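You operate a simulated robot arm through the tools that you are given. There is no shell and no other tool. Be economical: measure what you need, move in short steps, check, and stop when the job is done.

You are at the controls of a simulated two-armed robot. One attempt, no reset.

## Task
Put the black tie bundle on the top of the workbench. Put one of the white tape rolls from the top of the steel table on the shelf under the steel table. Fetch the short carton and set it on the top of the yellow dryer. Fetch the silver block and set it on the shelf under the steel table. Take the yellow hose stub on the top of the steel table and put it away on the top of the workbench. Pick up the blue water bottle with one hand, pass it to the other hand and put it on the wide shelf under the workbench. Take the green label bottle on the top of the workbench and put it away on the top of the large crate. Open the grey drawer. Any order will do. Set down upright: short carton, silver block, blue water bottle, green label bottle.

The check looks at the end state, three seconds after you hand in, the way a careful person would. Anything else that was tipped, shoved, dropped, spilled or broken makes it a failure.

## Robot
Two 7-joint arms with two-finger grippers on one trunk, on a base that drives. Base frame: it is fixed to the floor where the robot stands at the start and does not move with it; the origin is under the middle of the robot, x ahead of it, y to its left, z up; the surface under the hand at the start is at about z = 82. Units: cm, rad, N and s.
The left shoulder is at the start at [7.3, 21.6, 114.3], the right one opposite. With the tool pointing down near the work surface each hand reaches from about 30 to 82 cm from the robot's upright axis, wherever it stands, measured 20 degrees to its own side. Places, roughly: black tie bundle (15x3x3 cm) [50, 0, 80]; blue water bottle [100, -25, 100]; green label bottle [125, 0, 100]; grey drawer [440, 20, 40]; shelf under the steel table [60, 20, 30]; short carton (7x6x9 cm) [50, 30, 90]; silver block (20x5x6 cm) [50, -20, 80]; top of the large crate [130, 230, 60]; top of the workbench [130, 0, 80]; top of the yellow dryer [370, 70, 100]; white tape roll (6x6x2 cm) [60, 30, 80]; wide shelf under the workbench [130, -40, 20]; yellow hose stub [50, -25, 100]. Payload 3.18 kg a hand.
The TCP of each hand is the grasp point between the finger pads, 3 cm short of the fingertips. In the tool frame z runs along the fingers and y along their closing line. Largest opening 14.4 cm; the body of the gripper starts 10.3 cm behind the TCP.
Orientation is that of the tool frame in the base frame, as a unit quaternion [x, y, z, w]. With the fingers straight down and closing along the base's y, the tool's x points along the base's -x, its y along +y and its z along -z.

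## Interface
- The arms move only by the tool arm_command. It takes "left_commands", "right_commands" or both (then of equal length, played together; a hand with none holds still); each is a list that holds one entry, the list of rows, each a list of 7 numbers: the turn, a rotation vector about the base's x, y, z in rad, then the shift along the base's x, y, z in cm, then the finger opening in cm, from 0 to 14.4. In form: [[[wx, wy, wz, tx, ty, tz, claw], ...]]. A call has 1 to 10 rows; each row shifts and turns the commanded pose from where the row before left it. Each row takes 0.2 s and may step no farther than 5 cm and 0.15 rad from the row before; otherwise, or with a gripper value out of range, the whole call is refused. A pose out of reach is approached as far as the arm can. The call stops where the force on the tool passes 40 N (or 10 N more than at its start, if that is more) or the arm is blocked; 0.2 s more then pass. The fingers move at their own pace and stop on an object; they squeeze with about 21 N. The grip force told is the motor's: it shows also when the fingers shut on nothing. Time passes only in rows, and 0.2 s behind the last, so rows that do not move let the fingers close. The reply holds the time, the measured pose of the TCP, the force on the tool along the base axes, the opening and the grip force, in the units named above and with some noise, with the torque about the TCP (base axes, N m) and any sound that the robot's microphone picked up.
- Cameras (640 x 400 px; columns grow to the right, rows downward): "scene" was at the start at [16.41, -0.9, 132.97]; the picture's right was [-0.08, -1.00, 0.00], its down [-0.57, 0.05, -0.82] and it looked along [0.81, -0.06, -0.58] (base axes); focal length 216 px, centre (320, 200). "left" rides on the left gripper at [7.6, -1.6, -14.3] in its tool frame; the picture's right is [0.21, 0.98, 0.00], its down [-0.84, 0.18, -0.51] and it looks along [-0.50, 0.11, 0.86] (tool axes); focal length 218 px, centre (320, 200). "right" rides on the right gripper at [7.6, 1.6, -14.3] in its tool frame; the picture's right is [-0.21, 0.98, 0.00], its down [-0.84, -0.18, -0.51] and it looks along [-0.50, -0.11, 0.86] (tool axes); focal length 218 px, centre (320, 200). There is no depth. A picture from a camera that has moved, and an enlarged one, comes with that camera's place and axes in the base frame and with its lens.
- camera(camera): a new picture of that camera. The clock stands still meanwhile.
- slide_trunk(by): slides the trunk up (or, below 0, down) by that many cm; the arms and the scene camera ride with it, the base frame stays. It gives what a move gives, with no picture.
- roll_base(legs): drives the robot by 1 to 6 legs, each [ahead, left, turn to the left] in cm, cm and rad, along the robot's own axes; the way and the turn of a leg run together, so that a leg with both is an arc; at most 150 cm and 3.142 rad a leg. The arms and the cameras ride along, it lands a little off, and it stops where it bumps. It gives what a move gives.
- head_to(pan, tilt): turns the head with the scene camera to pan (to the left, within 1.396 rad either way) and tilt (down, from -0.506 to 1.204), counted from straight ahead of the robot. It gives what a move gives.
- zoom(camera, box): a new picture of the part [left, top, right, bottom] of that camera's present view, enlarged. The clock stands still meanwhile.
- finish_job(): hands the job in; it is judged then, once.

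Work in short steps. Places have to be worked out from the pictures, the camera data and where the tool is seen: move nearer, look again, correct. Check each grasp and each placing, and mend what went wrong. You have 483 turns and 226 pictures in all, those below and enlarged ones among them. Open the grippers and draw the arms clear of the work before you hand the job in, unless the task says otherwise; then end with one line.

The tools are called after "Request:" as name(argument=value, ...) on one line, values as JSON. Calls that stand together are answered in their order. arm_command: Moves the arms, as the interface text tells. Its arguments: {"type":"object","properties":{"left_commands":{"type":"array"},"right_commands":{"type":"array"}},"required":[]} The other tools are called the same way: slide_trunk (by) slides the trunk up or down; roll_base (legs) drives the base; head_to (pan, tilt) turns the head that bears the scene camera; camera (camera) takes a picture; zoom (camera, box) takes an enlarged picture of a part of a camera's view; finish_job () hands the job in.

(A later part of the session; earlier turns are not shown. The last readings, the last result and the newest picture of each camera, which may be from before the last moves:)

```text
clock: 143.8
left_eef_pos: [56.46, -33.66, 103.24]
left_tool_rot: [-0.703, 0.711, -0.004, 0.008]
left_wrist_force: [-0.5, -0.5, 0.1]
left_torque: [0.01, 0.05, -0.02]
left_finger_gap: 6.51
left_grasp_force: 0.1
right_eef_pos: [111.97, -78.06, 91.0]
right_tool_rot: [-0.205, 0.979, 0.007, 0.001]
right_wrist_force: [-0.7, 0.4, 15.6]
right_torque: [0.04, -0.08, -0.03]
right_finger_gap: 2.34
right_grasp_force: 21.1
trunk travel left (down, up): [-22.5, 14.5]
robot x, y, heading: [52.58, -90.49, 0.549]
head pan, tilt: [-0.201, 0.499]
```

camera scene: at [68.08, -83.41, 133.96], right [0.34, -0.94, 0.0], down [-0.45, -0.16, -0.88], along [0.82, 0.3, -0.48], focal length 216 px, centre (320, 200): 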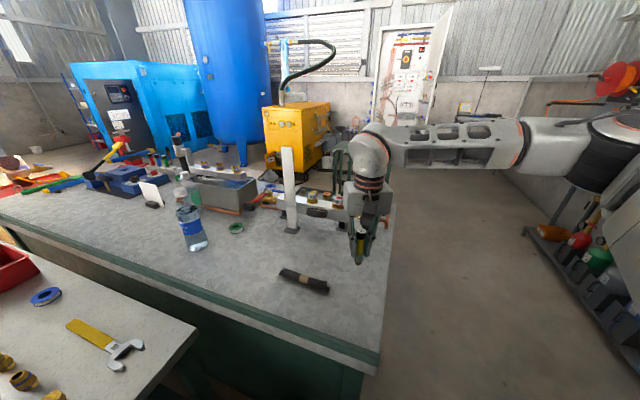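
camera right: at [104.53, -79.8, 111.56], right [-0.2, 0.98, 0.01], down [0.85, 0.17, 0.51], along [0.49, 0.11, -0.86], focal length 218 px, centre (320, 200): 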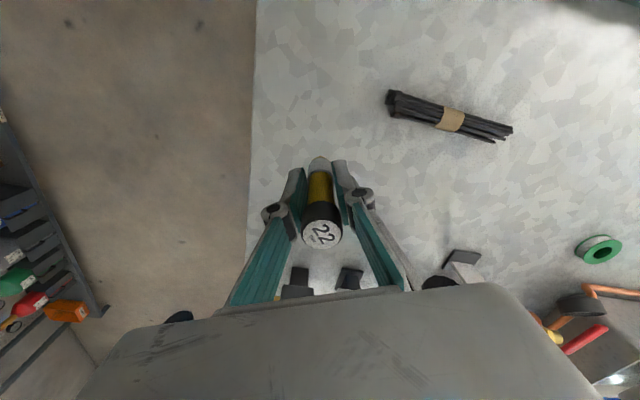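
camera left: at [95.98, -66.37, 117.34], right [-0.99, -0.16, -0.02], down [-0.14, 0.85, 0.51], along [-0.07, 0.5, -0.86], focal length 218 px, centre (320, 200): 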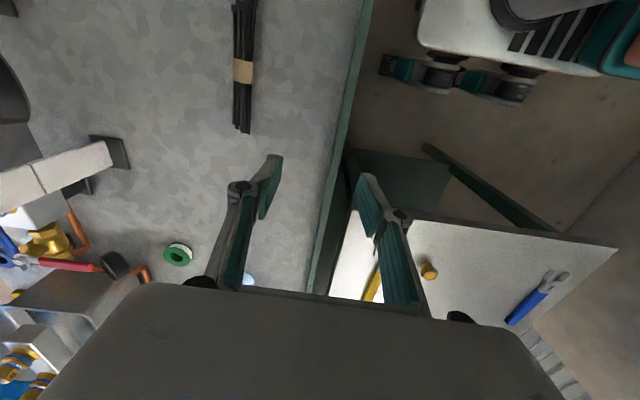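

Contact. Release gently and rise straight up.

Request:
arm_command(right_commands=[[[0, 0, 0, 0, 0, 0.15, 2], [0, 0, 0, 0, 0, 0, 3], [0, 0, 0, 0, 0, 0, 5], [0, 0, 0, 0, 0, 0, 5.5], [0, 0, 0, 0, 0, 3, 5.5], [0, 0, 0, 0, 0, 4, 5.5], [0, 0, 0, 0, 0, 4, 5.5], [0, 0, 0, 0, 0, 2, 5.5]]])

Request:
camera(camera="right")

```text
clock: 145.6
left_eef_pos: [56.5, -33.8, 103.13]
left_tool_rot: [-0.703, 0.711, -0.004, 0.007]
left_wrist_force: [-0.4, -1.0, 0.0]
left_torque: [-0.04, -0.03, 0.0]
left_finger_gap: 6.48
left_grasp_force: 0.0
right_eef_pos: [111.9, -78.1, 103.86]
right_tool_rot: [-0.206, 0.979, 0.006, 0.0]
right_wrist_force: [0.6, -0.7, -0.3]
right_torque: [0.01, 0.0, 0.02]
right_finger_gap: 5.48
right_grasp_force: 0.0
trunk travel left (down, up): [-22.5, 14.5]
robot x, y, heading: [52.91, -90.11, 0.56]
head pan, tilt: [-0.201, 0.499]
```

```text
157 pictures are left
camera right: at [104.37, -79.84, 118.19], right [-0.2, 0.98, 0.01], down [0.85, 0.17, 0.51], along [0.49, 0.11, -0.86], focal length 218 px, centre (320, 200)
```

right: 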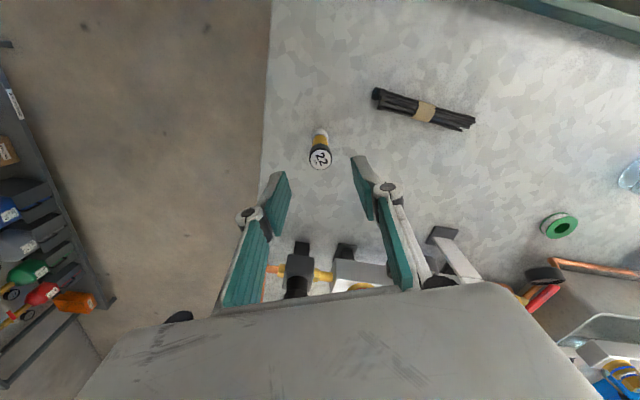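

Stub stands. Next I study the space under the workbench by tilting the head down.

Request:
head_to(pan=-0.1, tilt=0.95)

Request:
camera(camera="scene")

```text
clock: 146.5
left_eef_pos: [56.61, -33.86, 103.16]
left_tool_rot: [-0.703, 0.711, -0.004, 0.007]
left_wrist_force: [-0.4, -0.1, 0.1]
left_torque: [0.02, -0.01, 0.01]
left_finger_gap: 6.51
left_grasp_force: 0.2
right_eef_pos: [111.92, -78.15, 103.9]
right_tool_rot: [-0.205, 0.979, 0.005, 0.0]
right_wrist_force: [-0.1, -0.8, 0.0]
right_torque: [-0.01, 0.02, -0.04]
right_finger_gap: 5.49
right_grasp_force: 0.0
trunk travel left (down, up): [-22.5, 14.5]
robot x, y, heading: [52.68, -90.27, 0.552]
head pan, tilt: [-0.099, 0.949]
```

```text
156 pictures are left
camera scene: at [66.02, -83.31, 130.23], right [0.44, -0.9, 0.0], down [-0.73, -0.36, -0.58], along [0.52, 0.26, -0.81], focal length 216 px, centre (320, 200)
```

scene: 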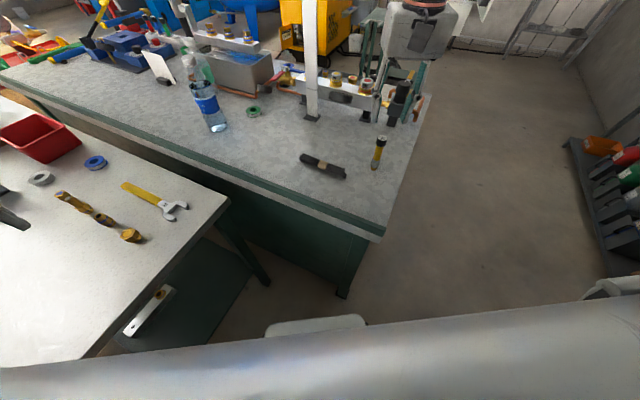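

The bench front looks panelled; I go to its right end to look in from the side. Turn back, strafe right, go forward, then turn to face +y.

Request:
roll_base(legs=[[0, 0, -0.55], [0, -60, 0], [62, 0, 0]])

Request:
roll_base(legs=[[0, 0, 1.57]])

Request:
head_to(pan=0.0, tilt=0.7)

Request:
camera(camera="scene")

```text
clock: 156.8
left_eef_pos: [147.11, -103.62, 103.15]
left_tool_rot: [-0.485, 0.875, -0.006, 0.007]
left_wrist_force: [0.0, -0.2, -0.2]
left_torque: [0.02, 0.05, 0.05]
left_finger_gap: 6.48
left_grasp_force: 0.0
right_eef_pos: [171.13, -170.29, 103.94]
right_tool_rot: [0.068, 0.998, 0.005, 0.002]
right_wrist_force: [0.3, 0.0, 0.1]
right_torque: [0.01, 0.01, 0.01]
right_finger_gap: 5.51
right_grasp_force: 0.0
trunk travel left (down, up): [-22.5, 14.5]
robot x, y, heading: [114.22, -149.8, 0.005]
head pan, tilt: [-0.099, 0.949]
```

```text
clock: 161.0
left_eef_pos: [68.5, -116.65, 103.02]
left_tool_rot: [0.959, -0.282, 0.001, -0.008]
left_wrist_force: [-0.2, 1.0, 0.1]
left_torque: [0.01, -0.04, 0.01]
left_finger_gap: 6.49
left_grasp_force: 0.0
right_eef_pos: [135.45, -93.52, 104.04]
right_tool_rot: [-0.654, 0.757, 0.005, -0.003]
right_wrist_force: [-0.3, 1.1, -0.6]
right_torque: [0.01, -0.01, -0.02]
right_finger_gap: 5.49
right_grasp_force: 0.0
trunk travel left (down, up): [-22.5, 14.5]
robot x, y, heading: [114.3, -149.74, 1.561]
head pan, tilt: [-0.099, 0.949]
```

```text
clock: 161.8
left_eef_pos: [68.5, -116.73, 103.14]
left_tool_rot: [0.959, -0.282, 0.0, -0.008]
left_wrist_force: [0.2, 0.6, -0.1]
left_torque: [0.0, 0.0, 0.01]
left_finger_gap: 6.53
left_grasp_force: 0.1
right_eef_pos: [135.49, -93.47, 103.91]
right_tool_rot: [-0.653, 0.757, 0.004, -0.003]
right_wrist_force: [-0.3, -0.2, -0.3]
right_torque: [-0.01, -0.02, -0.02]
right_finger_gap: 5.51
right_grasp_force: 0.1
trunk travel left (down, up): [-22.5, 14.5]
robot x, y, heading: [114.57, -149.8, 1.562]
head pan, tilt: [0.0, 0.7]
```

```text
155 pictures are left
camera scene: at [114.54, -133.89, 132.19], right [1.0, -0.01, 0.0], down [-0.01, -0.64, -0.76], along [0.01, 0.76, -0.64], focal length 216 px, centre (320, 200)
```

scene: 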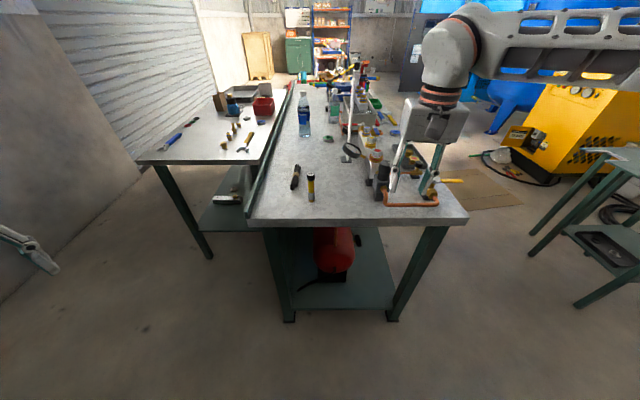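

The right end is open: shelf at z≈20 with a red tank; space in front of the tank's right side. The blue bottle is at about (108,−25). I tuck the right hand back, then drive forward and pre-pose the left hand.

Request:
arm_command(right_commands=[[[0, 0, 0.05, 2, -4, 0, 9], [0, 0, 0.05, 2, -4, 0, 9], [0, 0, 0.03, 2, -4, 0, 9], [0, 0, 0, 2, -4, 0, 9], [0, 0, 0, 2, -4, 0, 9]]], left_commands=[[[0, 0, 0.1, 3, 2, 0, 12], [0, 0, 0.1, 3, 2, 0, 12], [0, 0, 0.1, 3, 2, 0, 12], [0, 0, 0.1, 3, 2, 0, 12], [0, 0, 0.1, 3, 2, 0, 12]]])

```text
clock: 162.9
left_eef_pos: [83.63, -106.88, 103.26]
left_tool_rot: [0.999, -0.035, -0.002, -0.009]
left_wrist_force: [0.5, -0.1, 0.2]
left_torque: [0.06, 0.03, -0.01]
left_finger_gap: 11.97
left_grasp_force: 0.1
right_eef_pos: [145.67, -113.64, 104.07]
right_tool_rot: [-0.701, 0.713, 0.005, -0.004]
right_wrist_force: [0.7, -0.1, -0.7]
right_torque: [0.06, 0.04, 0.03]
right_finger_gap: 8.97
right_grasp_force: 0.0
trunk travel left (down, up): [-22.5, 14.5]
robot x, y, heading: [114.15, -149.97, 1.563]
head pan, tilt: [0.0, 0.7]
```

The left needs to yaw −1.5 to line up with the robot heading; I do that now.

Request:
arm_command(left_commands=[[[0, 0, -0.15, 0, 0, 0, 12], [0, 0, -0.15, 0, 0, 0, 12], [0, 0, -0.15, 0, 0, 0, 12], [0, 0, -0.15, 0, 0, 0, 12], [0, 0, -0.15, 0, 0, 0, 12], [0, 0, -0.15, 0, 0, 0, 12], [0, 0, -0.15, 0, 0, 0, 12], [0, 0, -0.15, 0, 0, 0, 12], [0, 0, -0.15, 0, 0, 0, 12], [0, 0, -0.15, 0, 0, 0, 12]]])

Request:
roll_base(legs=[[30, 0, 0]])

Request:
camera(camera="scene")

Request:
camera(camera="left")

```text
clock: 165.2
left_eef_pos: [83.46, -106.69, 103.19]
left_tool_rot: [0.707, -0.707, 0.003, -0.008]
left_wrist_force: [0.4, 0.0, -0.4]
left_torque: [-0.02, -0.01, 0.0]
left_finger_gap: 12.01
left_grasp_force: 0.1
right_eef_pos: [145.46, -113.59, 104.04]
right_tool_rot: [-0.701, 0.713, 0.005, -0.003]
right_wrist_force: [0.8, 0.2, -0.7]
right_torque: [0.03, -0.01, 0.01]
right_finger_gap: 8.99
right_grasp_force: 0.0
trunk travel left (down, up): [-22.5, 14.5]
robot x, y, heading: [114.68, -149.64, 1.56]
head pan, tilt: [0.0, 0.7]
```

```text
clock: 167.2
left_eef_pos: [83.93, -76.46, 103.14]
left_tool_rot: [-0.706, 0.708, -0.003, 0.008]
left_wrist_force: [0.6, 0.0, 0.4]
left_torque: [-0.05, 0.01, -0.03]
left_finger_gap: 12.0
left_grasp_force: 0.1
right_eef_pos: [145.97, -83.64, 104.13]
right_tool_rot: [-0.699, 0.715, 0.005, -0.003]
right_wrist_force: [0.2, -0.6, -0.7]
right_torque: [-0.01, 0.02, 0.0]
right_finger_gap: 8.96
right_grasp_force: 0.2
trunk travel left (down, up): [-22.5, 14.5]
robot x, y, heading: [115.17, -119.67, 1.56]
head pan, tilt: [0.0, 0.7]
```

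```text
154 pictures are left
camera scene: at [114.95, -103.81, 132.19], right [1.0, -0.01, 0.0], down [-0.01, -0.64, -0.76], along [0.01, 0.76, -0.64], focal length 216 px, centre (320, 200)
```

scene: 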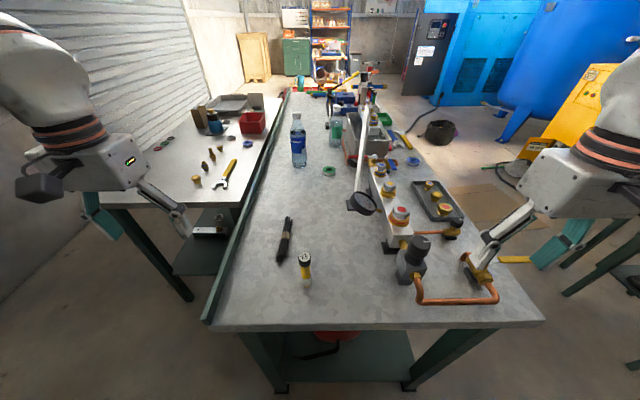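

```text
153 pictures are left
camera left: at [85.27, -84.23, 117.32], right [-0.98, -0.2, -0.02], down [-0.18, 0.84, 0.51], along [-0.09, 0.5, -0.86], focal length 218 px, centre (320, 200)
```

left: 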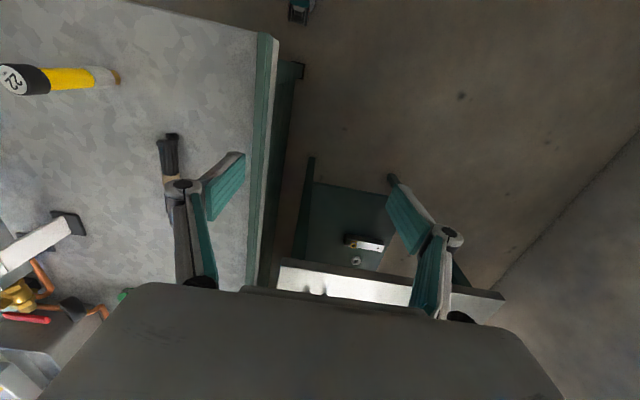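

I enlarge to refine the bottle positions.

Request:
zoom(camera="scene", box=[260, 70, 420, 220])

```text
2.67 times, centred on (340, 145) of scene
camera zoom: at [114.95, -103.81, 132.19], right [1.0, -0.01, 0.0], down [-0.01, -0.64, -0.76], along [0.01, 0.76, -0.64], focal length 575 px, centre (267, 347)
```

zoom: 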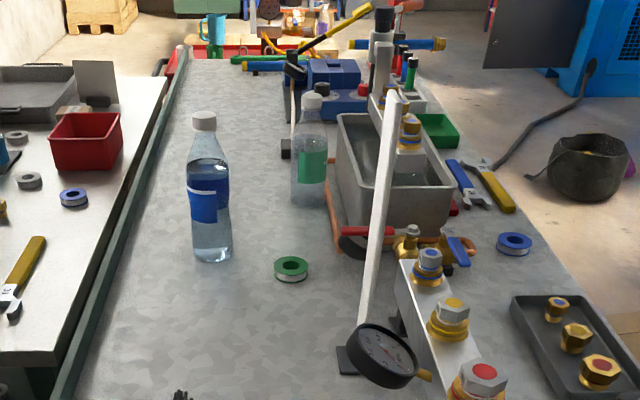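

Blue bottle at ≈(107.3,−24), height 22; green-label bottle at ≈(124,−3.5), height 18, next to the trough. I bring the left hand pitched forward to approach the blue bottle.

Request:
arm_command(left_commands=[[[0.13, 0, 0, 3.9, 2, 0, 12], [0.13, 0, 0, 3.9, 2, 0, 12], [0.13, 0, 0, 3.9, 2, 0, 12], [0.13, 0, 0, 3.9, 2, 0, 12], [0.13, 0, 0, 3.9, 2, 0, 12], [0.13, 0, 0, 3.9, 2, 0, 12], [0, 0, 0, 0, 4, -1, 12], [0, 0, 0, 0, 4, -1, 12]]])

Request:
camera(camera="left")

Request:
camera(camera="scene")

```text
clock: 169.0
left_eef_pos: [107.48, -56.58, 101.08]
left_tool_rot: [-0.649, 0.657, 0.266, 0.275]
left_wrist_force: [-0.2, -0.1, -0.4]
left_torque: [0.0, 0.04, 0.01]
left_finger_gap: 11.97
left_grasp_force: 0.0
right_eef_pos: [145.98, -83.59, 104.04]
right_tool_rot: [-0.699, 0.715, 0.004, -0.003]
right_wrist_force: [-0.3, -0.1, 0.0]
right_torque: [-0.03, -0.02, 0.02]
right_finger_gap: 9.01
right_grasp_force: 0.0
trunk travel left (down, up): [-22.5, 14.5]
robot x, y, heading: [115.08, -119.57, 1.555]
head pan, tilt: [0.0, 0.7]
```

```text
151 pictures are left
camera left: at [108.71, -71.99, 105.77], right [-0.98, -0.13, -0.15], down [-0.18, 0.24, 0.95], along [-0.09, 0.96, -0.26], focal length 218 px, centre (320, 200)
```

left: 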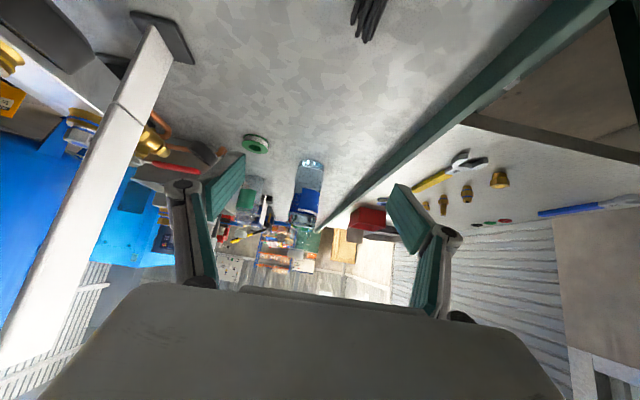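

```text
150 pictures are left
camera scene: at [115.02, -103.83, 132.18], right [1.0, -0.01, 0.0], down [-0.01, -0.64, -0.76], along [0.01, 0.76, -0.64], focal length 216 px, centre (320, 200)
```

scene: 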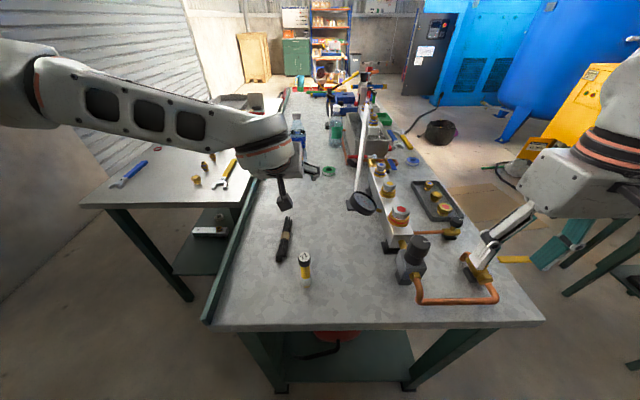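

Bottle confirmed at (107.5,−23.5). Advance.

Request:
arm_command(left_commands=[[[0, 0, 0, 0, 4, -0.5, 12], [0, 0, 0, 0, 4, -0.5, 12], [0, 0, 0, 0, 4, -0.5, 12], [0, 0, 0, 0, 4, -0.5, 12], [0, 0, 0, 0, 4, -0.4, 12], [0, 0, 0, 0, 4, 0, 12]]])

Request:
camera(camera="left")

```text
clock: 170.4
left_eef_pos: [107.53, -32.44, 98.72]
left_tool_rot: [-0.65, 0.657, 0.265, 0.275]
left_wrist_force: [-0.3, 0.2, -0.3]
left_torque: [-0.04, -0.02, -0.01]
left_finger_gap: 11.99
left_grasp_force: 0.1
right_eef_pos: [146.04, -83.59, 103.96]
right_tool_rot: [-0.7, 0.715, 0.005, -0.003]
right_wrist_force: [0.3, -1.6, -0.1]
right_torque: [-0.04, -0.02, 0.01]
right_finger_gap: 8.98
right_grasp_force: 0.0
trunk travel left (down, up): [-22.5, 14.5]
robot x, y, heading: [114.82, -119.45, 1.557]
head pan, tilt: [0.0, 0.7]
```

```text
149 pictures are left
camera left: at [108.74, -48.04, 103.4], right [-0.98, -0.13, -0.15], down [-0.18, 0.24, 0.95], along [-0.09, 0.96, -0.26], focal length 218 px, centre (320, 200)
```

left: 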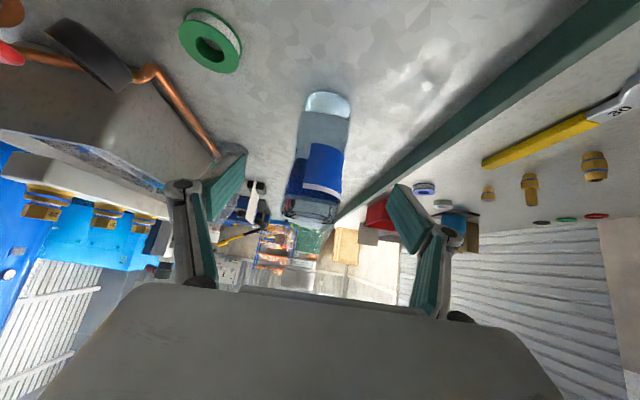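

Advance the last 8 cm and close.

Request:
arm_command(left_commands=[[[0, 0, 0, 0, 4, 0, 12], [0, 0, 0, 0.1, 4, 0, 12], [0, 0, 0, 0, 0, 0, 9], [0, 0, 0, 0, 0, 0, 6], [0, 0, 0, 0, 0, 0, 4], [0, 0, 0, 0, 0, 0, 0]]])

Request:
camera(camera="left")

```text
clock: 171.8
left_eef_pos: [107.52, -27.51, 98.73]
left_tool_rot: [-0.65, 0.656, 0.266, 0.276]
left_wrist_force: [-0.9, -1.6, 0.8]
left_torque: [-0.05, 0.04, 0.08]
left_finger_gap: 0.0
left_grasp_force: 20.8
left hand out of reach, approached as far as the arm can: row 2
right_eef_pos: [145.94, -83.73, 104.07]
right_tool_rot: [-0.699, 0.715, 0.003, -0.003]
right_wrist_force: [0.5, -0.2, -0.4]
right_torque: [0.02, -0.03, 0.02]
right_finger_gap: 8.99
right_grasp_force: 0.1
trunk travel left (down, up): [-22.5, 14.5]
robot x, y, heading: [114.65, -119.77, 1.557]
head pan, tilt: [0.0, 0.7]
```

```text
148 pictures are left
camera left: at [108.84, -43.05, 103.35], right [-0.98, -0.13, -0.16], down [-0.18, 0.24, 0.95], along [-0.09, 0.96, -0.26], focal length 218 px, centre (320, 200)
```

left: 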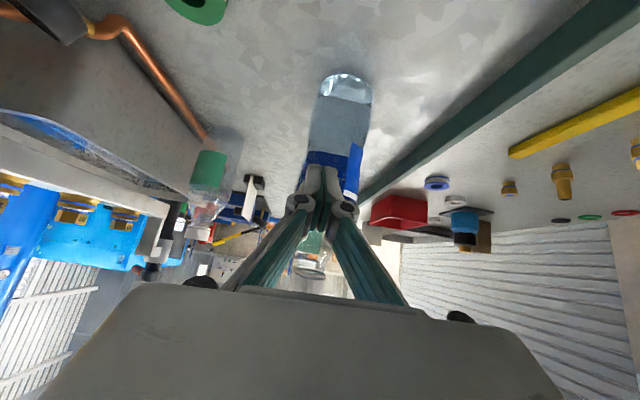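

Out of reach: fingers closed just short of the bottle. Open, back off 4 cm and re-check.

Request:
arm_command(left_commands=[[[0, 0, 0, 0, -2, 0, 0], [0, 0, 0, 0, -3, 0, 0], [0, 0, 0, 0, 0, 0, 12], [0, 0, 0, 0, 0, 0, 12], [0, 0, 0, 0, 0, 0, 12]]])

Request:
camera(camera="left")

Request:
zoom(camera="scene", box=[240, 60, 400, 210])

```text
clock: 173.0
left_eef_pos: [107.55, -32.51, 98.58]
left_tool_rot: [-0.651, 0.656, 0.266, 0.275]
left_wrist_force: [0.2, -0.2, -0.2]
left_torque: [0.02, 0.03, -0.03]
left_finger_gap: 11.99
left_grasp_force: 0.1
right_eef_pos: [145.94, -83.73, 104.04]
right_tool_rot: [-0.699, 0.715, 0.005, -0.003]
right_wrist_force: [0.0, 0.1, -0.8]
right_torque: [-0.01, 0.0, -0.01]
right_finger_gap: 9.02
right_grasp_force: 0.1
trunk travel left (down, up): [-22.5, 14.5]
robot x, y, heading: [114.9, -119.78, 1.555]
head pan, tilt: [0.0, 0.7]
```

```text
147 pictures are left
camera left: at [108.79, -48.06, 103.36], right [-0.98, -0.13, -0.16], down [-0.18, 0.24, 0.95], along [-0.09, 0.96, -0.26], focal length 218 px, centre (320, 200)
```

left: 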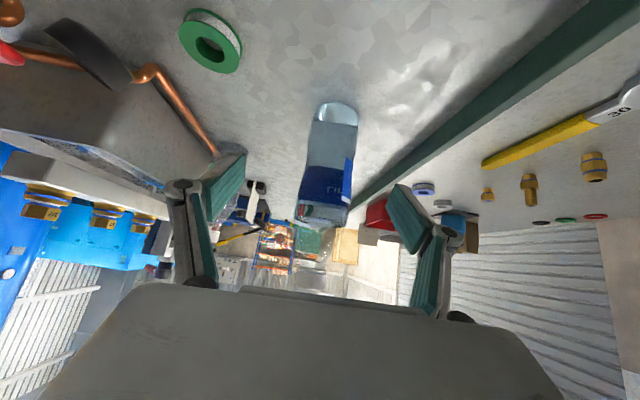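

```text
2.67 times, centred on (320, 135) of scene
camera zoom: at [114.95, -103.87, 132.19], right [1.0, -0.01, 0.0], down [-0.01, -0.64, -0.76], along [0.01, 0.76, -0.64], focal length 575 px, centre (320, 373)
```

zoom: 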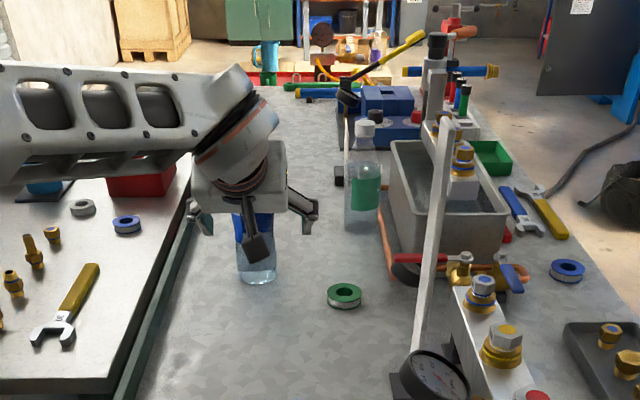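

The bottle still stands, at ≈(106.3,−22.5). Shift x by −1.2, drive 4 cm ahead, then approach again.

Request:
arm_command(left_commands=[[[0, 0, 0, -1.2, 0, 0, 12.5]]])

Request:
roll_base(legs=[[4.5, 0, 0]])

Request:
camera(camera="left")

```text
clock: 173.4
left_eef_pos: [106.26, -32.56, 98.79]
left_tool_rot: [-0.649, 0.657, 0.265, 0.276]
left_wrist_force: [-0.8, -0.6, -0.2]
left_torque: [0.0, 0.03, -0.03]
left_finger_gap: 12.52
left_grasp_force: 0.0
right_eef_pos: [145.9, -83.71, 104.03]
right_tool_rot: [-0.7, 0.714, 0.004, -0.003]
right_wrist_force: [-0.4, -0.7, 0.4]
right_torque: [-0.01, -0.03, 0.04]
right_finger_gap: 9.02
right_grasp_force: 0.0
trunk travel left (down, up): [-22.5, 14.5]
robot x, y, heading: [114.97, -119.41, 1.555]
head pan, tilt: [0.0, 0.7]
```

```text
clock: 174.3
left_eef_pos: [106.29, -28.06, 98.54]
left_tool_rot: [-0.65, 0.658, 0.265, 0.274]
left_wrist_force: [0.3, 0.1, -0.5]
left_torque: [0.02, -0.03, -0.01]
left_finger_gap: 12.5
left_grasp_force: 0.1
right_eef_pos: [146.01, -79.18, 104.02]
right_tool_rot: [-0.699, 0.715, 0.004, -0.004]
right_wrist_force: [0.0, 0.5, -0.6]
right_torque: [-0.06, 0.0, -0.01]
right_finger_gap: 9.0
right_grasp_force: 0.0
trunk travel left (down, up): [-22.5, 14.5]
robot x, y, heading: [114.77, -115.57, 1.555]
head pan, tilt: [0.0, 0.7]
```

```text
145 pictures are left
camera left: at [107.64, -43.56, 103.26], right [-0.98, -0.13, -0.15], down [-0.18, 0.24, 0.95], along [-0.09, 0.96, -0.26], focal length 218 px, centre (320, 200)
```

left: 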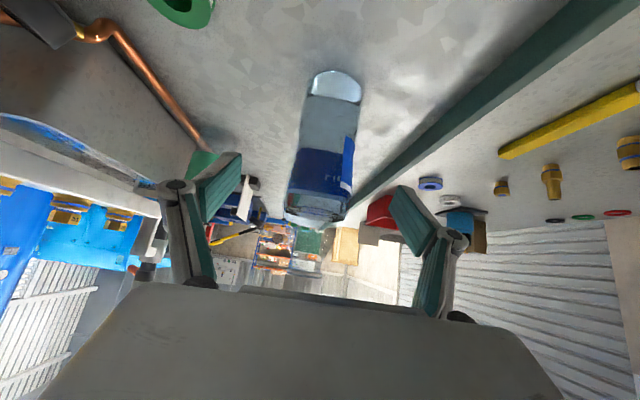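

Advance 5 cm with fingers open, then close slowly.

Request:
arm_command(left_commands=[[[0, 0, 0, 0, 2.5, 0, 12.5], [0, 0, 0, 0, 2.5, 0, 12.5], [0, 0, 0, 0, 0, 0, 12.5]]])

Request:
camera(camera="left")

```text
clock: 175.1
left_eef_pos: [106.3, -23.22, 98.7]
left_tool_rot: [-0.65, 0.656, 0.266, 0.275]
left_wrist_force: [-0.7, -1.4, -0.2]
left_torque: [0.03, -0.01, 0.0]
left_finger_gap: 12.49
left_grasp_force: 0.0
right_eef_pos: [145.98, -79.31, 104.1]
right_tool_rot: [-0.699, 0.715, 0.005, -0.003]
right_wrist_force: [-0.1, -0.5, 0.0]
right_torque: [0.01, 0.0, -0.02]
right_finger_gap: 9.01
right_grasp_force: 0.0
trunk travel left (down, up): [-22.5, 14.5]
robot x, y, heading: [114.71, -115.37, 1.558]
head pan, tilt: [0.0, 0.7]
```

```text
144 pictures are left
camera left: at [107.57, -38.76, 103.38], right [-0.98, -0.13, -0.16], down [-0.18, 0.24, 0.95], along [-0.09, 0.96, -0.26], focal length 218 px, centre (320, 200)
```

left: 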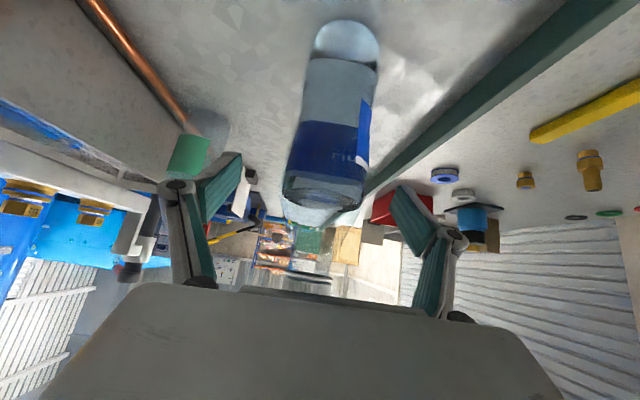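

Bottle lies between the fingers. Close.

Request:
arm_command(left_commands=[[[0, 0, 0, 0, 0, 0, 10], [0, 0, 0, 0, 0, 0, 8], [0, 0, 0, 0, 0, 0, 6], [0, 0, 0, 0, 0, 0, 4], [0, 0, 0, 0, 0, 0, 4]]])

Request:
camera(camera="left")

```text
clock: 176.3
left_eef_pos: [106.32, -23.17, 98.75]
left_tool_rot: [-0.65, 0.656, 0.267, 0.275]
left_wrist_force: [-2.2, -0.1, 1.2]
left_torque: [0.14, 0.1, 0.07]
left_finger_gap: 6.1
left_grasp_force: 21.0
right_eef_pos: [146.15, -79.21, 104.06]
right_tool_rot: [-0.699, 0.715, 0.004, -0.003]
right_wrist_force: [-0.9, -0.6, 0.7]
right_torque: [0.01, -0.03, 0.02]
right_finger_gap: 9.0
right_grasp_force: 0.1
trunk travel left (down, up): [-22.5, 14.5]
robot x, y, heading: [114.62, -115.52, 1.554]
head pan, tilt: [0.0, 0.7]
```

```text
143 pictures are left
camera left: at [107.58, -38.73, 103.38], right [-0.98, -0.13, -0.16], down [-0.18, 0.24, 0.95], along [-0.09, 0.96, -0.26], focal length 218 px, centre (320, 200)
```

left: 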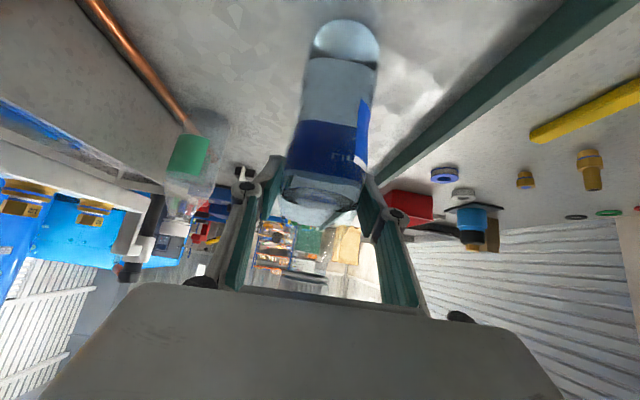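

Held at 6.1 cm. Lift.

Request:
arm_command(left_commands=[[[0, 0, 0, 0, 0, 1, 3], [0, 0, 0, 0, 0, 2, 3], [0, 0, 0, 0, 0, 2, 3], [0, 0, 0, 0, -2, 2, 3]]])

Request:
camera(camera="scene")

```text
clock: 177.3
left_eef_pos: [106.08, -25.19, 105.66]
left_tool_rot: [-0.649, 0.656, 0.267, 0.276]
left_wrist_force: [-0.6, 0.3, -4.2]
left_torque: [0.04, 0.01, 0.02]
left_finger_gap: 6.08
left_grasp_force: 21.5
right_eef_pos: [145.94, -79.35, 104.08]
right_tool_rot: [-0.699, 0.716, 0.005, -0.002]
right_wrist_force: [-0.1, -0.2, -0.4]
right_torque: [0.03, -0.02, -0.05]
right_finger_gap: 8.98
right_grasp_force: 0.1
trunk travel left (down, up): [-22.5, 14.5]
robot x, y, heading: [114.87, -115.32, 1.56]
head pan, tilt: [0.0, 0.7]
```

```text
142 pictures are left
camera scene: at [114.9, -99.56, 132.23], right [1.0, -0.01, 0.0], down [-0.01, -0.64, -0.77], along [0.01, 0.77, -0.64], focal length 216 px, centre (320, 200)
```

scene: 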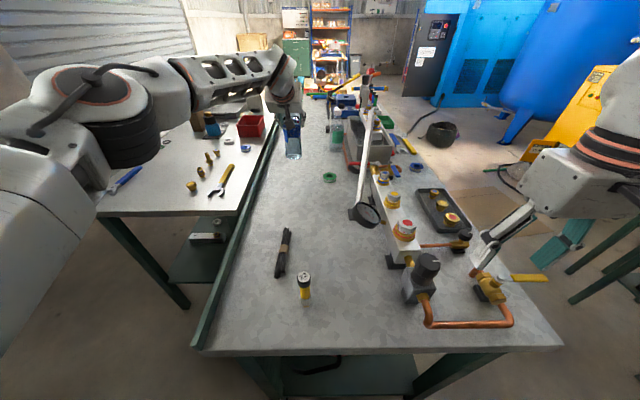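

Lightweight and secure. Raise further while drawing it back, then reverse the base to free space.

Request:
arm_command(left_commands=[[[0, 0, 0, 0, -3, 2, 3], [0, 0, 0, 0, -3, 2, 3], [0, 0, 0, 0, -3, 2, 3], [0, 0, 0, 0, -3, 1, 3], [0, 0, 0, 0, -3, 0, 3]]])

Request:
roll_base(legs=[[-45, 0, 0]])

Request:
camera(camera="scene")

```text
clock: 178.5
left_eef_pos: [106.22, -40.32, 112.75]
left_tool_rot: [-0.65, 0.656, 0.267, 0.275]
left_wrist_force: [0.1, 0.1, -4.6]
left_torque: [-0.04, -0.02, -0.01]
left_finger_gap: 6.09
left_grasp_force: 21.1
right_eef_pos: [146.02, -79.25, 103.93]
right_tool_rot: [-0.699, 0.715, 0.005, -0.003]
right_wrist_force: [-0.4, 0.0, 0.2]
right_torque: [0.06, 0.0, -0.01]
right_finger_gap: 9.02
right_grasp_force: 0.1
trunk travel left (down, up): [-22.5, 14.5]
robot x, y, heading: [114.66, -115.3, 1.553]
head pan, tilt: [0.0, 0.7]
```

```text
clock: 181.2
left_eef_pos: [106.18, -85.58, 112.69]
left_tool_rot: [-0.647, 0.659, 0.265, 0.276]
left_wrist_force: [-1.0, -0.2, -4.3]
left_torque: [-0.02, 0.01, 0.0]
left_finger_gap: 6.1
left_grasp_force: 21.3
right_eef_pos: [145.59, -125.08, 104.09]
right_tool_rot: [-0.696, 0.718, 0.004, -0.004]
right_wrist_force: [0.0, -0.6, 0.4]
right_torque: [0.04, 0.01, 0.0]
right_finger_gap: 9.0
right_grasp_force: 0.1
trunk travel left (down, up): [-22.5, 14.5]
robot x, y, heading: [113.98, -160.95, 1.547]
head pan, tilt: [0.0, 0.7]
```

```text
141 pictures are left
camera scene: at [114.32, -144.9, 132.19], right [1.0, -0.02, 0.0], down [-0.02, -0.64, -0.76], along [0.02, 0.76, -0.64], focal length 216 px, centre (320, 200)
```

scene: 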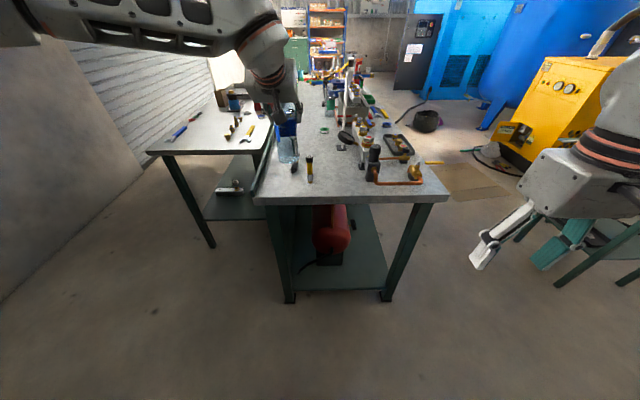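

Now over free floor. I bring the bottle nearer and to the centre.

Request:
arm_command(left_commands=[[[0, 0, 0, 2, -2.5, 0, 3], [0, 0, 0, 2, -2.5, 0, 3], [0, 0, 0, 2, -2.5, 0, 3], [0, 0, 0, 2, -2.5, 0, 3], [0, 0, 0, 2, -2.5, 0, 3]]], right_commands=[[[0.14, 0, 0, 1, 4, -1, 10], [0.14, 0, 0, 1, 4, -1, 10], [0.14, 0, 0, 0, 4, -1, 10], [0.14, 0, 0, 0, 4, -1, 10], [0.14, 0, 0, 0, 0, -1, 10]]])

Request:
camera(camera="scene")

```text
clock: 182.4
left_eef_pos: [116.39, -98.16, 112.8]
left_tool_rot: [-0.646, 0.66, 0.266, 0.276]
left_wrist_force: [0.1, -0.3, -4.0]
left_torque: [0.0, 0.02, 0.01]
left_finger_gap: 6.08
left_grasp_force: 20.5
right_eef_pos: [147.53, -109.28, 99.08]
right_tool_rot: [-0.654, 0.673, 0.253, 0.236]
right_wrist_force: [-0.1, -0.5, 0.2]
right_torque: [-0.02, 0.03, 0.01]
right_finger_gap: 10.0
right_grasp_force: 0.1
trunk travel left (down, up): [-22.5, 14.5]
robot x, y, heading: [114.45, -160.83, 1.549]
head pan, tilt: [0.0, 0.7]
```

```text
140 pictures are left
camera scene: at [114.46, -145.01, 132.23], right [1.0, -0.02, 0.0], down [-0.02, -0.64, -0.77], along [0.02, 0.77, -0.64], focal length 216 px, centre (320, 200)
```

scene: 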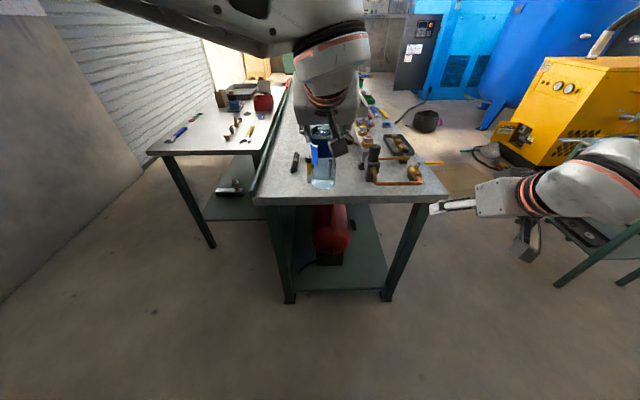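

I pitch the right hand to about 1.2 and raise it to the lower part of the bottle, still to the side.

Request:
arm_command(right_commands=[[[0.125, 0, 0, 0, 0, 1.3, 10], [0.125, 0, 0, 0, 0, 1.3, 10], [0.125, 0, 0, 0, 0, 1.3, 10], [0.125, 0, 0, 0, 0, 1.3, 10]]])

Request:
arm_command(right_commands=[[[0, 0, 0.12, -1, 0, 0, 10], [0, 0, 0.12, -1, 0, 0, 10], [0, 0, 0.12, -1, 0, 0, 10], [0, 0, 0.12, -1, 0, 0, 10]]])

Request:
camera(camera="right")

```text
clock: 183.4
left_eef_pos: [116.45, -98.03, 112.68]
left_tool_rot: [-0.647, 0.66, 0.264, 0.276]
left_wrist_force: [-0.4, 0.5, -4.5]
left_torque: [0.0, 0.0, 0.02]
left_finger_gap: 6.09
left_grasp_force: 20.9
right_eef_pos: [147.25, -106.15, 102.07]
right_tool_rot: [-0.621, 0.63, 0.341, 0.319]
right_wrist_force: [0.0, -0.3, -0.4]
right_torque: [-0.05, 0.05, -0.01]
right_finger_gap: 9.98
right_grasp_force: 0.0
right hand out of reach, approached as far as the arm can: row 1, 2, 3, 4
trunk travel left (down, up): [-22.5, 14.5]
robot x, y, heading: [114.16, -160.99, 1.548]
head pan, tilt: [0.0, 0.7]
```

```text
clock: 184.4
left_eef_pos: [116.42, -98.03, 112.63]
left_tool_rot: [-0.646, 0.661, 0.264, 0.277]
left_wrist_force: [-0.2, 0.6, -5.5]
left_torque: [0.01, 0.01, -0.02]
left_finger_gap: 6.11
left_grasp_force: 21.1
right_eef_pos: [143.21, -106.04, 102.23]
right_tool_rot: [0.753, -0.464, -0.407, -0.228]
right_wrist_force: [0.1, 0.6, 0.0]
right_torque: [0.0, 0.01, -0.02]
right_finger_gap: 10.0
right_grasp_force: 0.3
trunk travel left (down, up): [-22.5, 14.5]
robot x, y, heading: [113.78, -160.68, 1.541]
head pan, tilt: [0.0, 0.7]
```

```text
139 pictures are left
camera right: at [149.46, -120.97, 103.79], right [-0.91, -0.35, 0.21], down [0.16, 0.15, 0.98], along [-0.37, 0.92, -0.08], focal length 218 px, centre (320, 200)
```

right: 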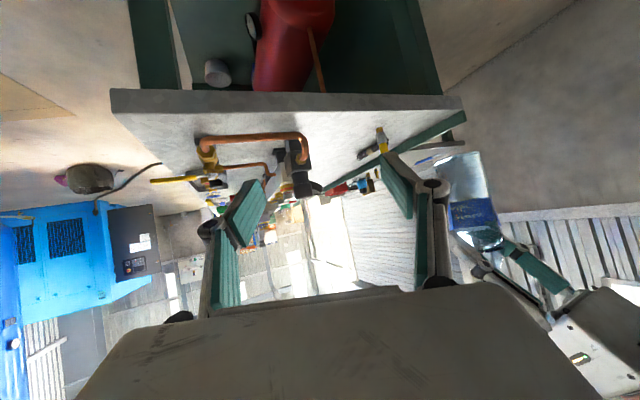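

Inward yaw works well. I yaw further to about 1.0 and come to a standoff beside the bottle.

Request:
arm_command(right_commands=[[[0, 0, 0.13, -2, 0, 0.5, 11], [0, 0, 0.13, -2, 0, 0.5, 11], [0, 0, 0.13, -2, 0, 0.5, 11], [0, 0, 0.13, -2, 0, 0.5, 11], [0, 0, 0, -2, 0, 0, 11]]])

Request:
camera(camera="right")

Request:
camera(camera="scene")

```text
clock: 185.6
left_eef_pos: [116.45, -98.03, 112.63]
left_tool_rot: [-0.647, 0.66, 0.265, 0.276]
left_wrist_force: [0.0, -0.2, -4.0]
left_torque: [-0.03, 0.03, -0.01]
left_finger_gap: 6.08
left_grasp_force: 21.3
right_eef_pos: [134.94, -106.5, 102.81]
right_tool_rot: [0.81, -0.352, -0.442, -0.16]
right_wrist_force: [-0.5, 0.0, 0.6]
right_torque: [0.0, 0.0, -0.02]
right_finger_gap: 11.01
right_grasp_force: 0.0
right hand out of reach, approached as far as the arm can: row 2, 3, 4
trunk travel left (down, up): [-22.5, 14.5]
robot x, y, heading: [113.95, -160.98, 1.548]
head pan, tilt: [0.0, 0.7]
```

```text
138 pictures are left
camera right: at [145.24, -119.08, 104.41], right [-0.77, -0.59, 0.22], down [0.13, 0.2, 0.97], along [-0.62, 0.78, -0.07], focal length 218 px, centre (320, 200)
```

right: 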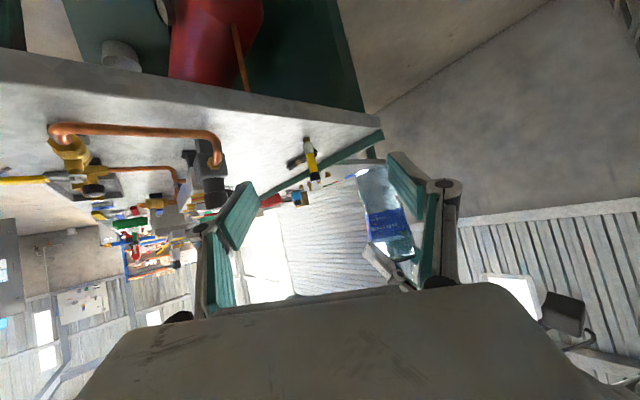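

```text
137 pictures are left
camera scene: at [114.3, -144.8, 132.18], right [1.0, -0.02, 0.0], down [-0.02, -0.64, -0.76], along [0.02, 0.76, -0.64], focal length 216 px, centre (320, 200)
```

scene: 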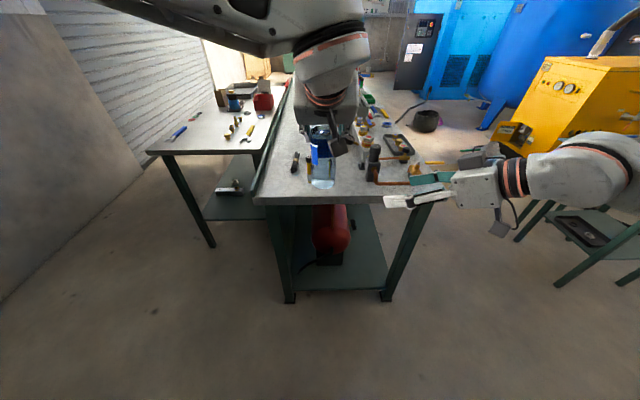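

I lower the left by 2 cm, shift the right laterally, and line up on the bottle.

Request:
arm_command(left_commands=[[[0, 0, 0, 0, 0, -1, 3], [0, 0, 0, 0, 0, -1, 3], [0, 0, 0, 0, 0, 0, 3], [0, 0, 0, 0, 0, 0, 3]]], right_commands=[[[0, 0, 0, -1.8, -1.8, 0, 11], [0, 0, 0, -1.8, -1.8, 0, 11], [0, 0, 0, -1.7, -1.6, 0, 11], [0, 0, 0, -2.1, 2.1, 0, 11]]])

Request:
camera(camera="right")

```text
clock: 186.6
left_eef_pos: [116.26, -97.96, 110.57]
left_tool_rot: [-0.647, 0.66, 0.264, 0.275]
left_wrist_force: [-1.0, 0.6, -3.8]
left_torque: [0.0, 0.01, -0.06]
left_finger_gap: 6.09
left_grasp_force: 20.8
right_eef_pos: [127.47, -109.53, 102.63]
right_tool_rot: [0.809, -0.352, -0.442, -0.16]
right_wrist_force: [0.6, 0.6, 0.5]
right_torque: [0.0, -0.01, 0.02]
right_finger_gap: 11.0
right_grasp_force: 0.1
trunk travel left (down, up): [-22.5, 14.5]
robot x, y, heading: [113.86, -160.89, 1.545]
head pan, tilt: [0.0, 0.7]
```

```text
136 pictures are left
camera right: at [137.78, -122.16, 104.27], right [-0.77, -0.59, 0.22], down [0.13, 0.2, 0.97], along [-0.62, 0.78, -0.08], focal length 218 px, centre (320, 200)
```

right: 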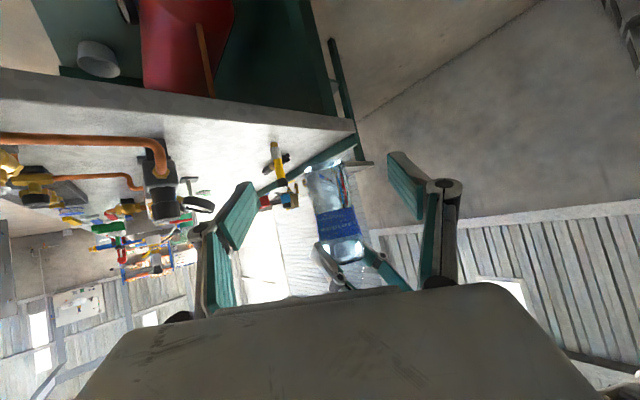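

Nicely centred. Advance toward the bottle in steps.

Request:
arm_command(right_commands=[[[0, 0, 0, -2.1, 2.1, 0, 11], [0, 0, 0, -2.1, 2.1, 0, 11], [0, 0, 0, -2.1, 2.1, 0, 11]]])

Request:
camera(camera="right")

```text
clock: 187.4
left_eef_pos: [116.2, -98.09, 110.65]
left_tool_rot: [-0.647, 0.66, 0.264, 0.276]
left_wrist_force: [-0.7, 0.4, -5.2]
left_torque: [0.02, -0.06, -0.04]
left_finger_gap: 6.08
left_grasp_force: 21.0
right_eef_pos: [121.24, -103.13, 102.54]
right_tool_rot: [0.809, -0.353, -0.441, -0.162]
right_wrist_force: [-0.9, -0.2, -0.5]
right_torque: [0.01, 0.03, 0.04]
right_finger_gap: 10.98
right_grasp_force: 0.1
trunk travel left (down, up): [-22.5, 14.5]
robot x, y, heading: [113.64, -161.0, 1.542]
head pan, tilt: [0.0, 0.7]
```

```text
135 pictures are left
camera right: at [131.6, -115.75, 104.19], right [-0.77, -0.59, 0.22], down [0.13, 0.2, 0.97], along [-0.62, 0.78, -0.08], focal length 218 px, centre (320, 200)
```

right: 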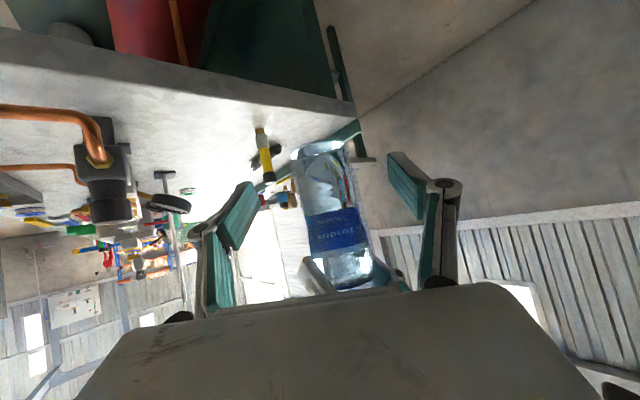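

Continue the last 6 cm and check before closing.

Request:
arm_command(right_commands=[[[0, 0, 0, -2.1, 2.1, 0, 11], [0, 0, 0, -2.1, 2.1, 0, 11]]])

Request:
camera(camera="right")

Request:
zoom(camera="scene", box=[240, 60, 480, 260])

```text
clock: 188.0
left_eef_pos: [116.24, -98.03, 110.66]
left_tool_rot: [-0.647, 0.66, 0.265, 0.275]
left_wrist_force: [-0.2, 0.0, -4.9]
left_torque: [-0.02, -0.04, -0.01]
left_finger_gap: 6.07
left_grasp_force: 21.3
right_eef_pos: [117.13, -98.89, 102.64]
right_tool_rot: [0.809, -0.352, -0.442, -0.161]
right_wrist_force: [-0.9, 0.1, -0.7]
right_torque: [0.0, 0.0, 0.01]
right_finger_gap: 11.0
right_grasp_force: 0.1
trunk travel left (down, up): [-22.5, 14.5]
robot x, y, heading: [114.04, -160.63, 1.542]
head pan, tilt: [0.0, 0.7]
```

```text
134 pictures are left
camera right: at [127.38, -111.51, 104.29], right [-0.77, -0.59, 0.22], down [0.13, 0.2, 0.97], along [-0.62, 0.78, -0.07], focal length 218 px, centre (320, 200)
```

right: 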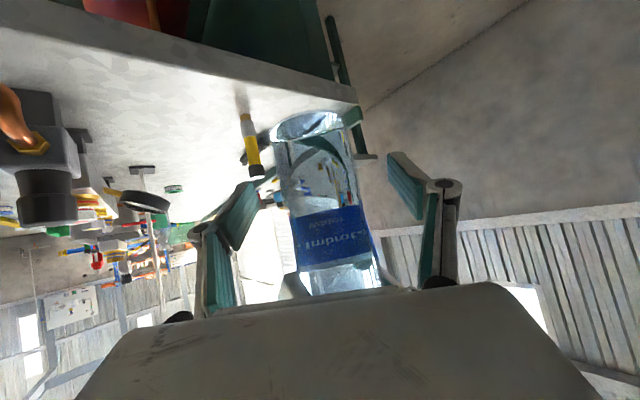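

```text
2.00 times, centred on (360, 160) of scene
camera zoom: at [114.3, -144.85, 132.19], right [1.0, -0.02, 0.0], down [-0.02, -0.64, -0.76], along [0.02, 0.76, -0.64], focal length 431 px, centre (240, 280)
```

zoom: 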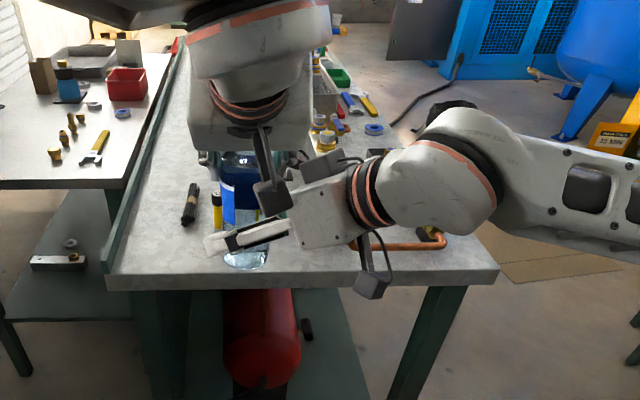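

In place. Close the right fingers on the bottle's lower body.

Request:
arm_command(right_commands=[[[0, 0, 0, -0.4, 0.4, 0, 9], [0, 0, 0, 0, 0, 0, 7], [0, 0, 0, 0, 0, 0, 5], [0, 0, 0, 0, 0, 0, 3], [0, 0, 0, 0, 0, 0, 3]]])

```text
clock: 189.2
left_eef_pos: [116.36, -98.09, 110.83]
left_tool_rot: [-0.647, 0.66, 0.264, 0.275]
left_wrist_force: [-4.4, -3.8, -1.9]
left_torque: [-0.31, 0.34, -0.03]
left_finger_gap: 6.08
left_grasp_force: 21.1
right_eef_pos: [116.67, -98.48, 102.79]
right_tool_rot: [0.809, -0.353, -0.441, -0.161]
right_wrist_force: [3.4, 4.3, 0.6]
right_torque: [-0.01, -0.03, 0.0]
right_finger_gap: 6.0
right_grasp_force: 21.3
trunk travel left (down, up): [-22.5, 14.5]
robot x, y, heading: [114.13, -160.56, 1.545]
head pan, tilt: [0.0, 0.7]
```

Right holds (6.0 cm). Left releases and rises off the bottle.

Request:
arm_command(left_commands=[[[0, 0, 0, 0, 0, 0, 7], [0, 0, 0, 0, 0, 0, 9], [0, 0, 0, 0, 0, 0, 11], [0, 0, 0, -0.3, 0, 2, 11], [0, 0, 0, -0.5, 0, 3, 11], [0, 0, 0, -1, -1, 3, 11], [0, 0, 0, -1, -2, 3, 11]]])

Request:
camera(camera="scene")

```text
clock: 190.8
left_eef_pos: [113.54, -101.04, 121.95]
left_tool_rot: [-0.647, 0.659, 0.266, 0.276]
left_wrist_force: [0.1, -0.5, 0.1]
left_torque: [0.04, -0.02, -0.01]
left_finger_gap: 11.02
left_grasp_force: 0.2
right_eef_pos: [116.67, -98.69, 102.8]
right_tool_rot: [0.809, -0.352, -0.442, -0.162]
right_wrist_force: [0.0, 0.1, 0.4]
right_torque: [0.01, -0.03, -0.04]
right_finger_gap: 6.0
right_grasp_force: 20.4
trunk travel left (down, up): [-22.5, 14.5]
robot x, y, heading: [114.1, -160.94, 1.549]
head pan, tilt: [0.0, 0.7]
```

```text
132 pictures are left
camera scene: at [114.3, -144.97, 132.22], right [1.0, -0.02, 0.0], down [-0.01, -0.64, -0.77], along [0.02, 0.77, -0.64], focal length 216 px, centre (320, 200)
```

scene: 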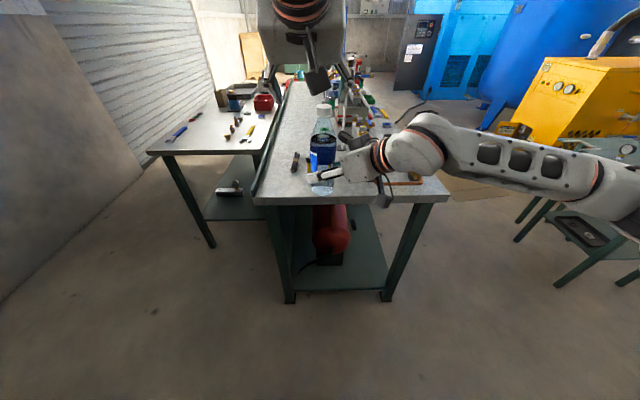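

The bottle is visible in the right hand, though the force reading looks low. I move the left away and check once more.

Request:
arm_command(left_commands=[[[0, 0, 0, -3, -3, 1, 11], [0, 0, 0, -4, -2, 0, 11], [0, 0, 0, -4, -2, 0, 11], [-0.1, 0, 0, -4, -2, -2, 11], [-0.1, 0, 0, -4, 0, -2, 11], [-0.1, 0, 0, -4, 0, -2, 11]]])

Request:
zoom(camera="scene", box=[240, 60, 480, 260])

```text
clock: 192.2
left_eef_pos: [90.35, -110.09, 116.63]
left_tool_rot: [-0.68, 0.693, 0.162, 0.176]
left_wrist_force: [-0.3, 0.1, -0.1]
left_torque: [-0.06, -0.03, 0.01]
left_finger_gap: 10.99
left_grasp_force: 0.0
right_eef_pos: [116.56, -98.53, 102.72]
right_tool_rot: [0.809, -0.352, -0.442, -0.161]
right_wrist_force: [-0.3, 0.4, -0.3]
right_torque: [-0.01, -0.06, 0.01]
right_finger_gap: 6.0
right_grasp_force: 21.1
trunk travel left (down, up): [-22.5, 14.5]
robot x, y, heading: [113.91, -160.91, 1.547]
head pan, tilt: [0.0, 0.7]
```

```text
2.00 times, centred on (360, 160) of scene
camera zoom: at [114.2, -144.81, 132.18], right [1.0, -0.02, 0.0], down [-0.01, -0.64, -0.76], along [0.02, 0.76, -0.64], focal length 431 px, centre (240, 280)
```

zoom: 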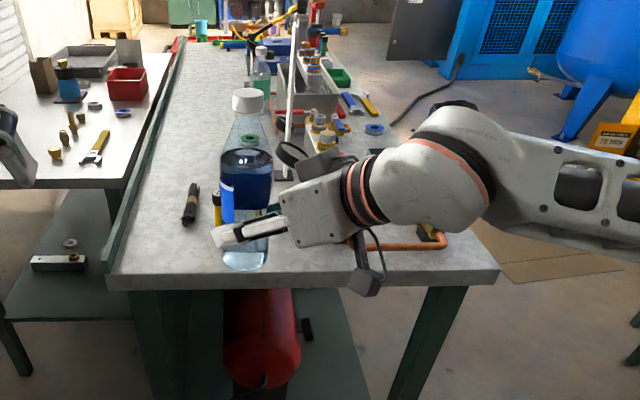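

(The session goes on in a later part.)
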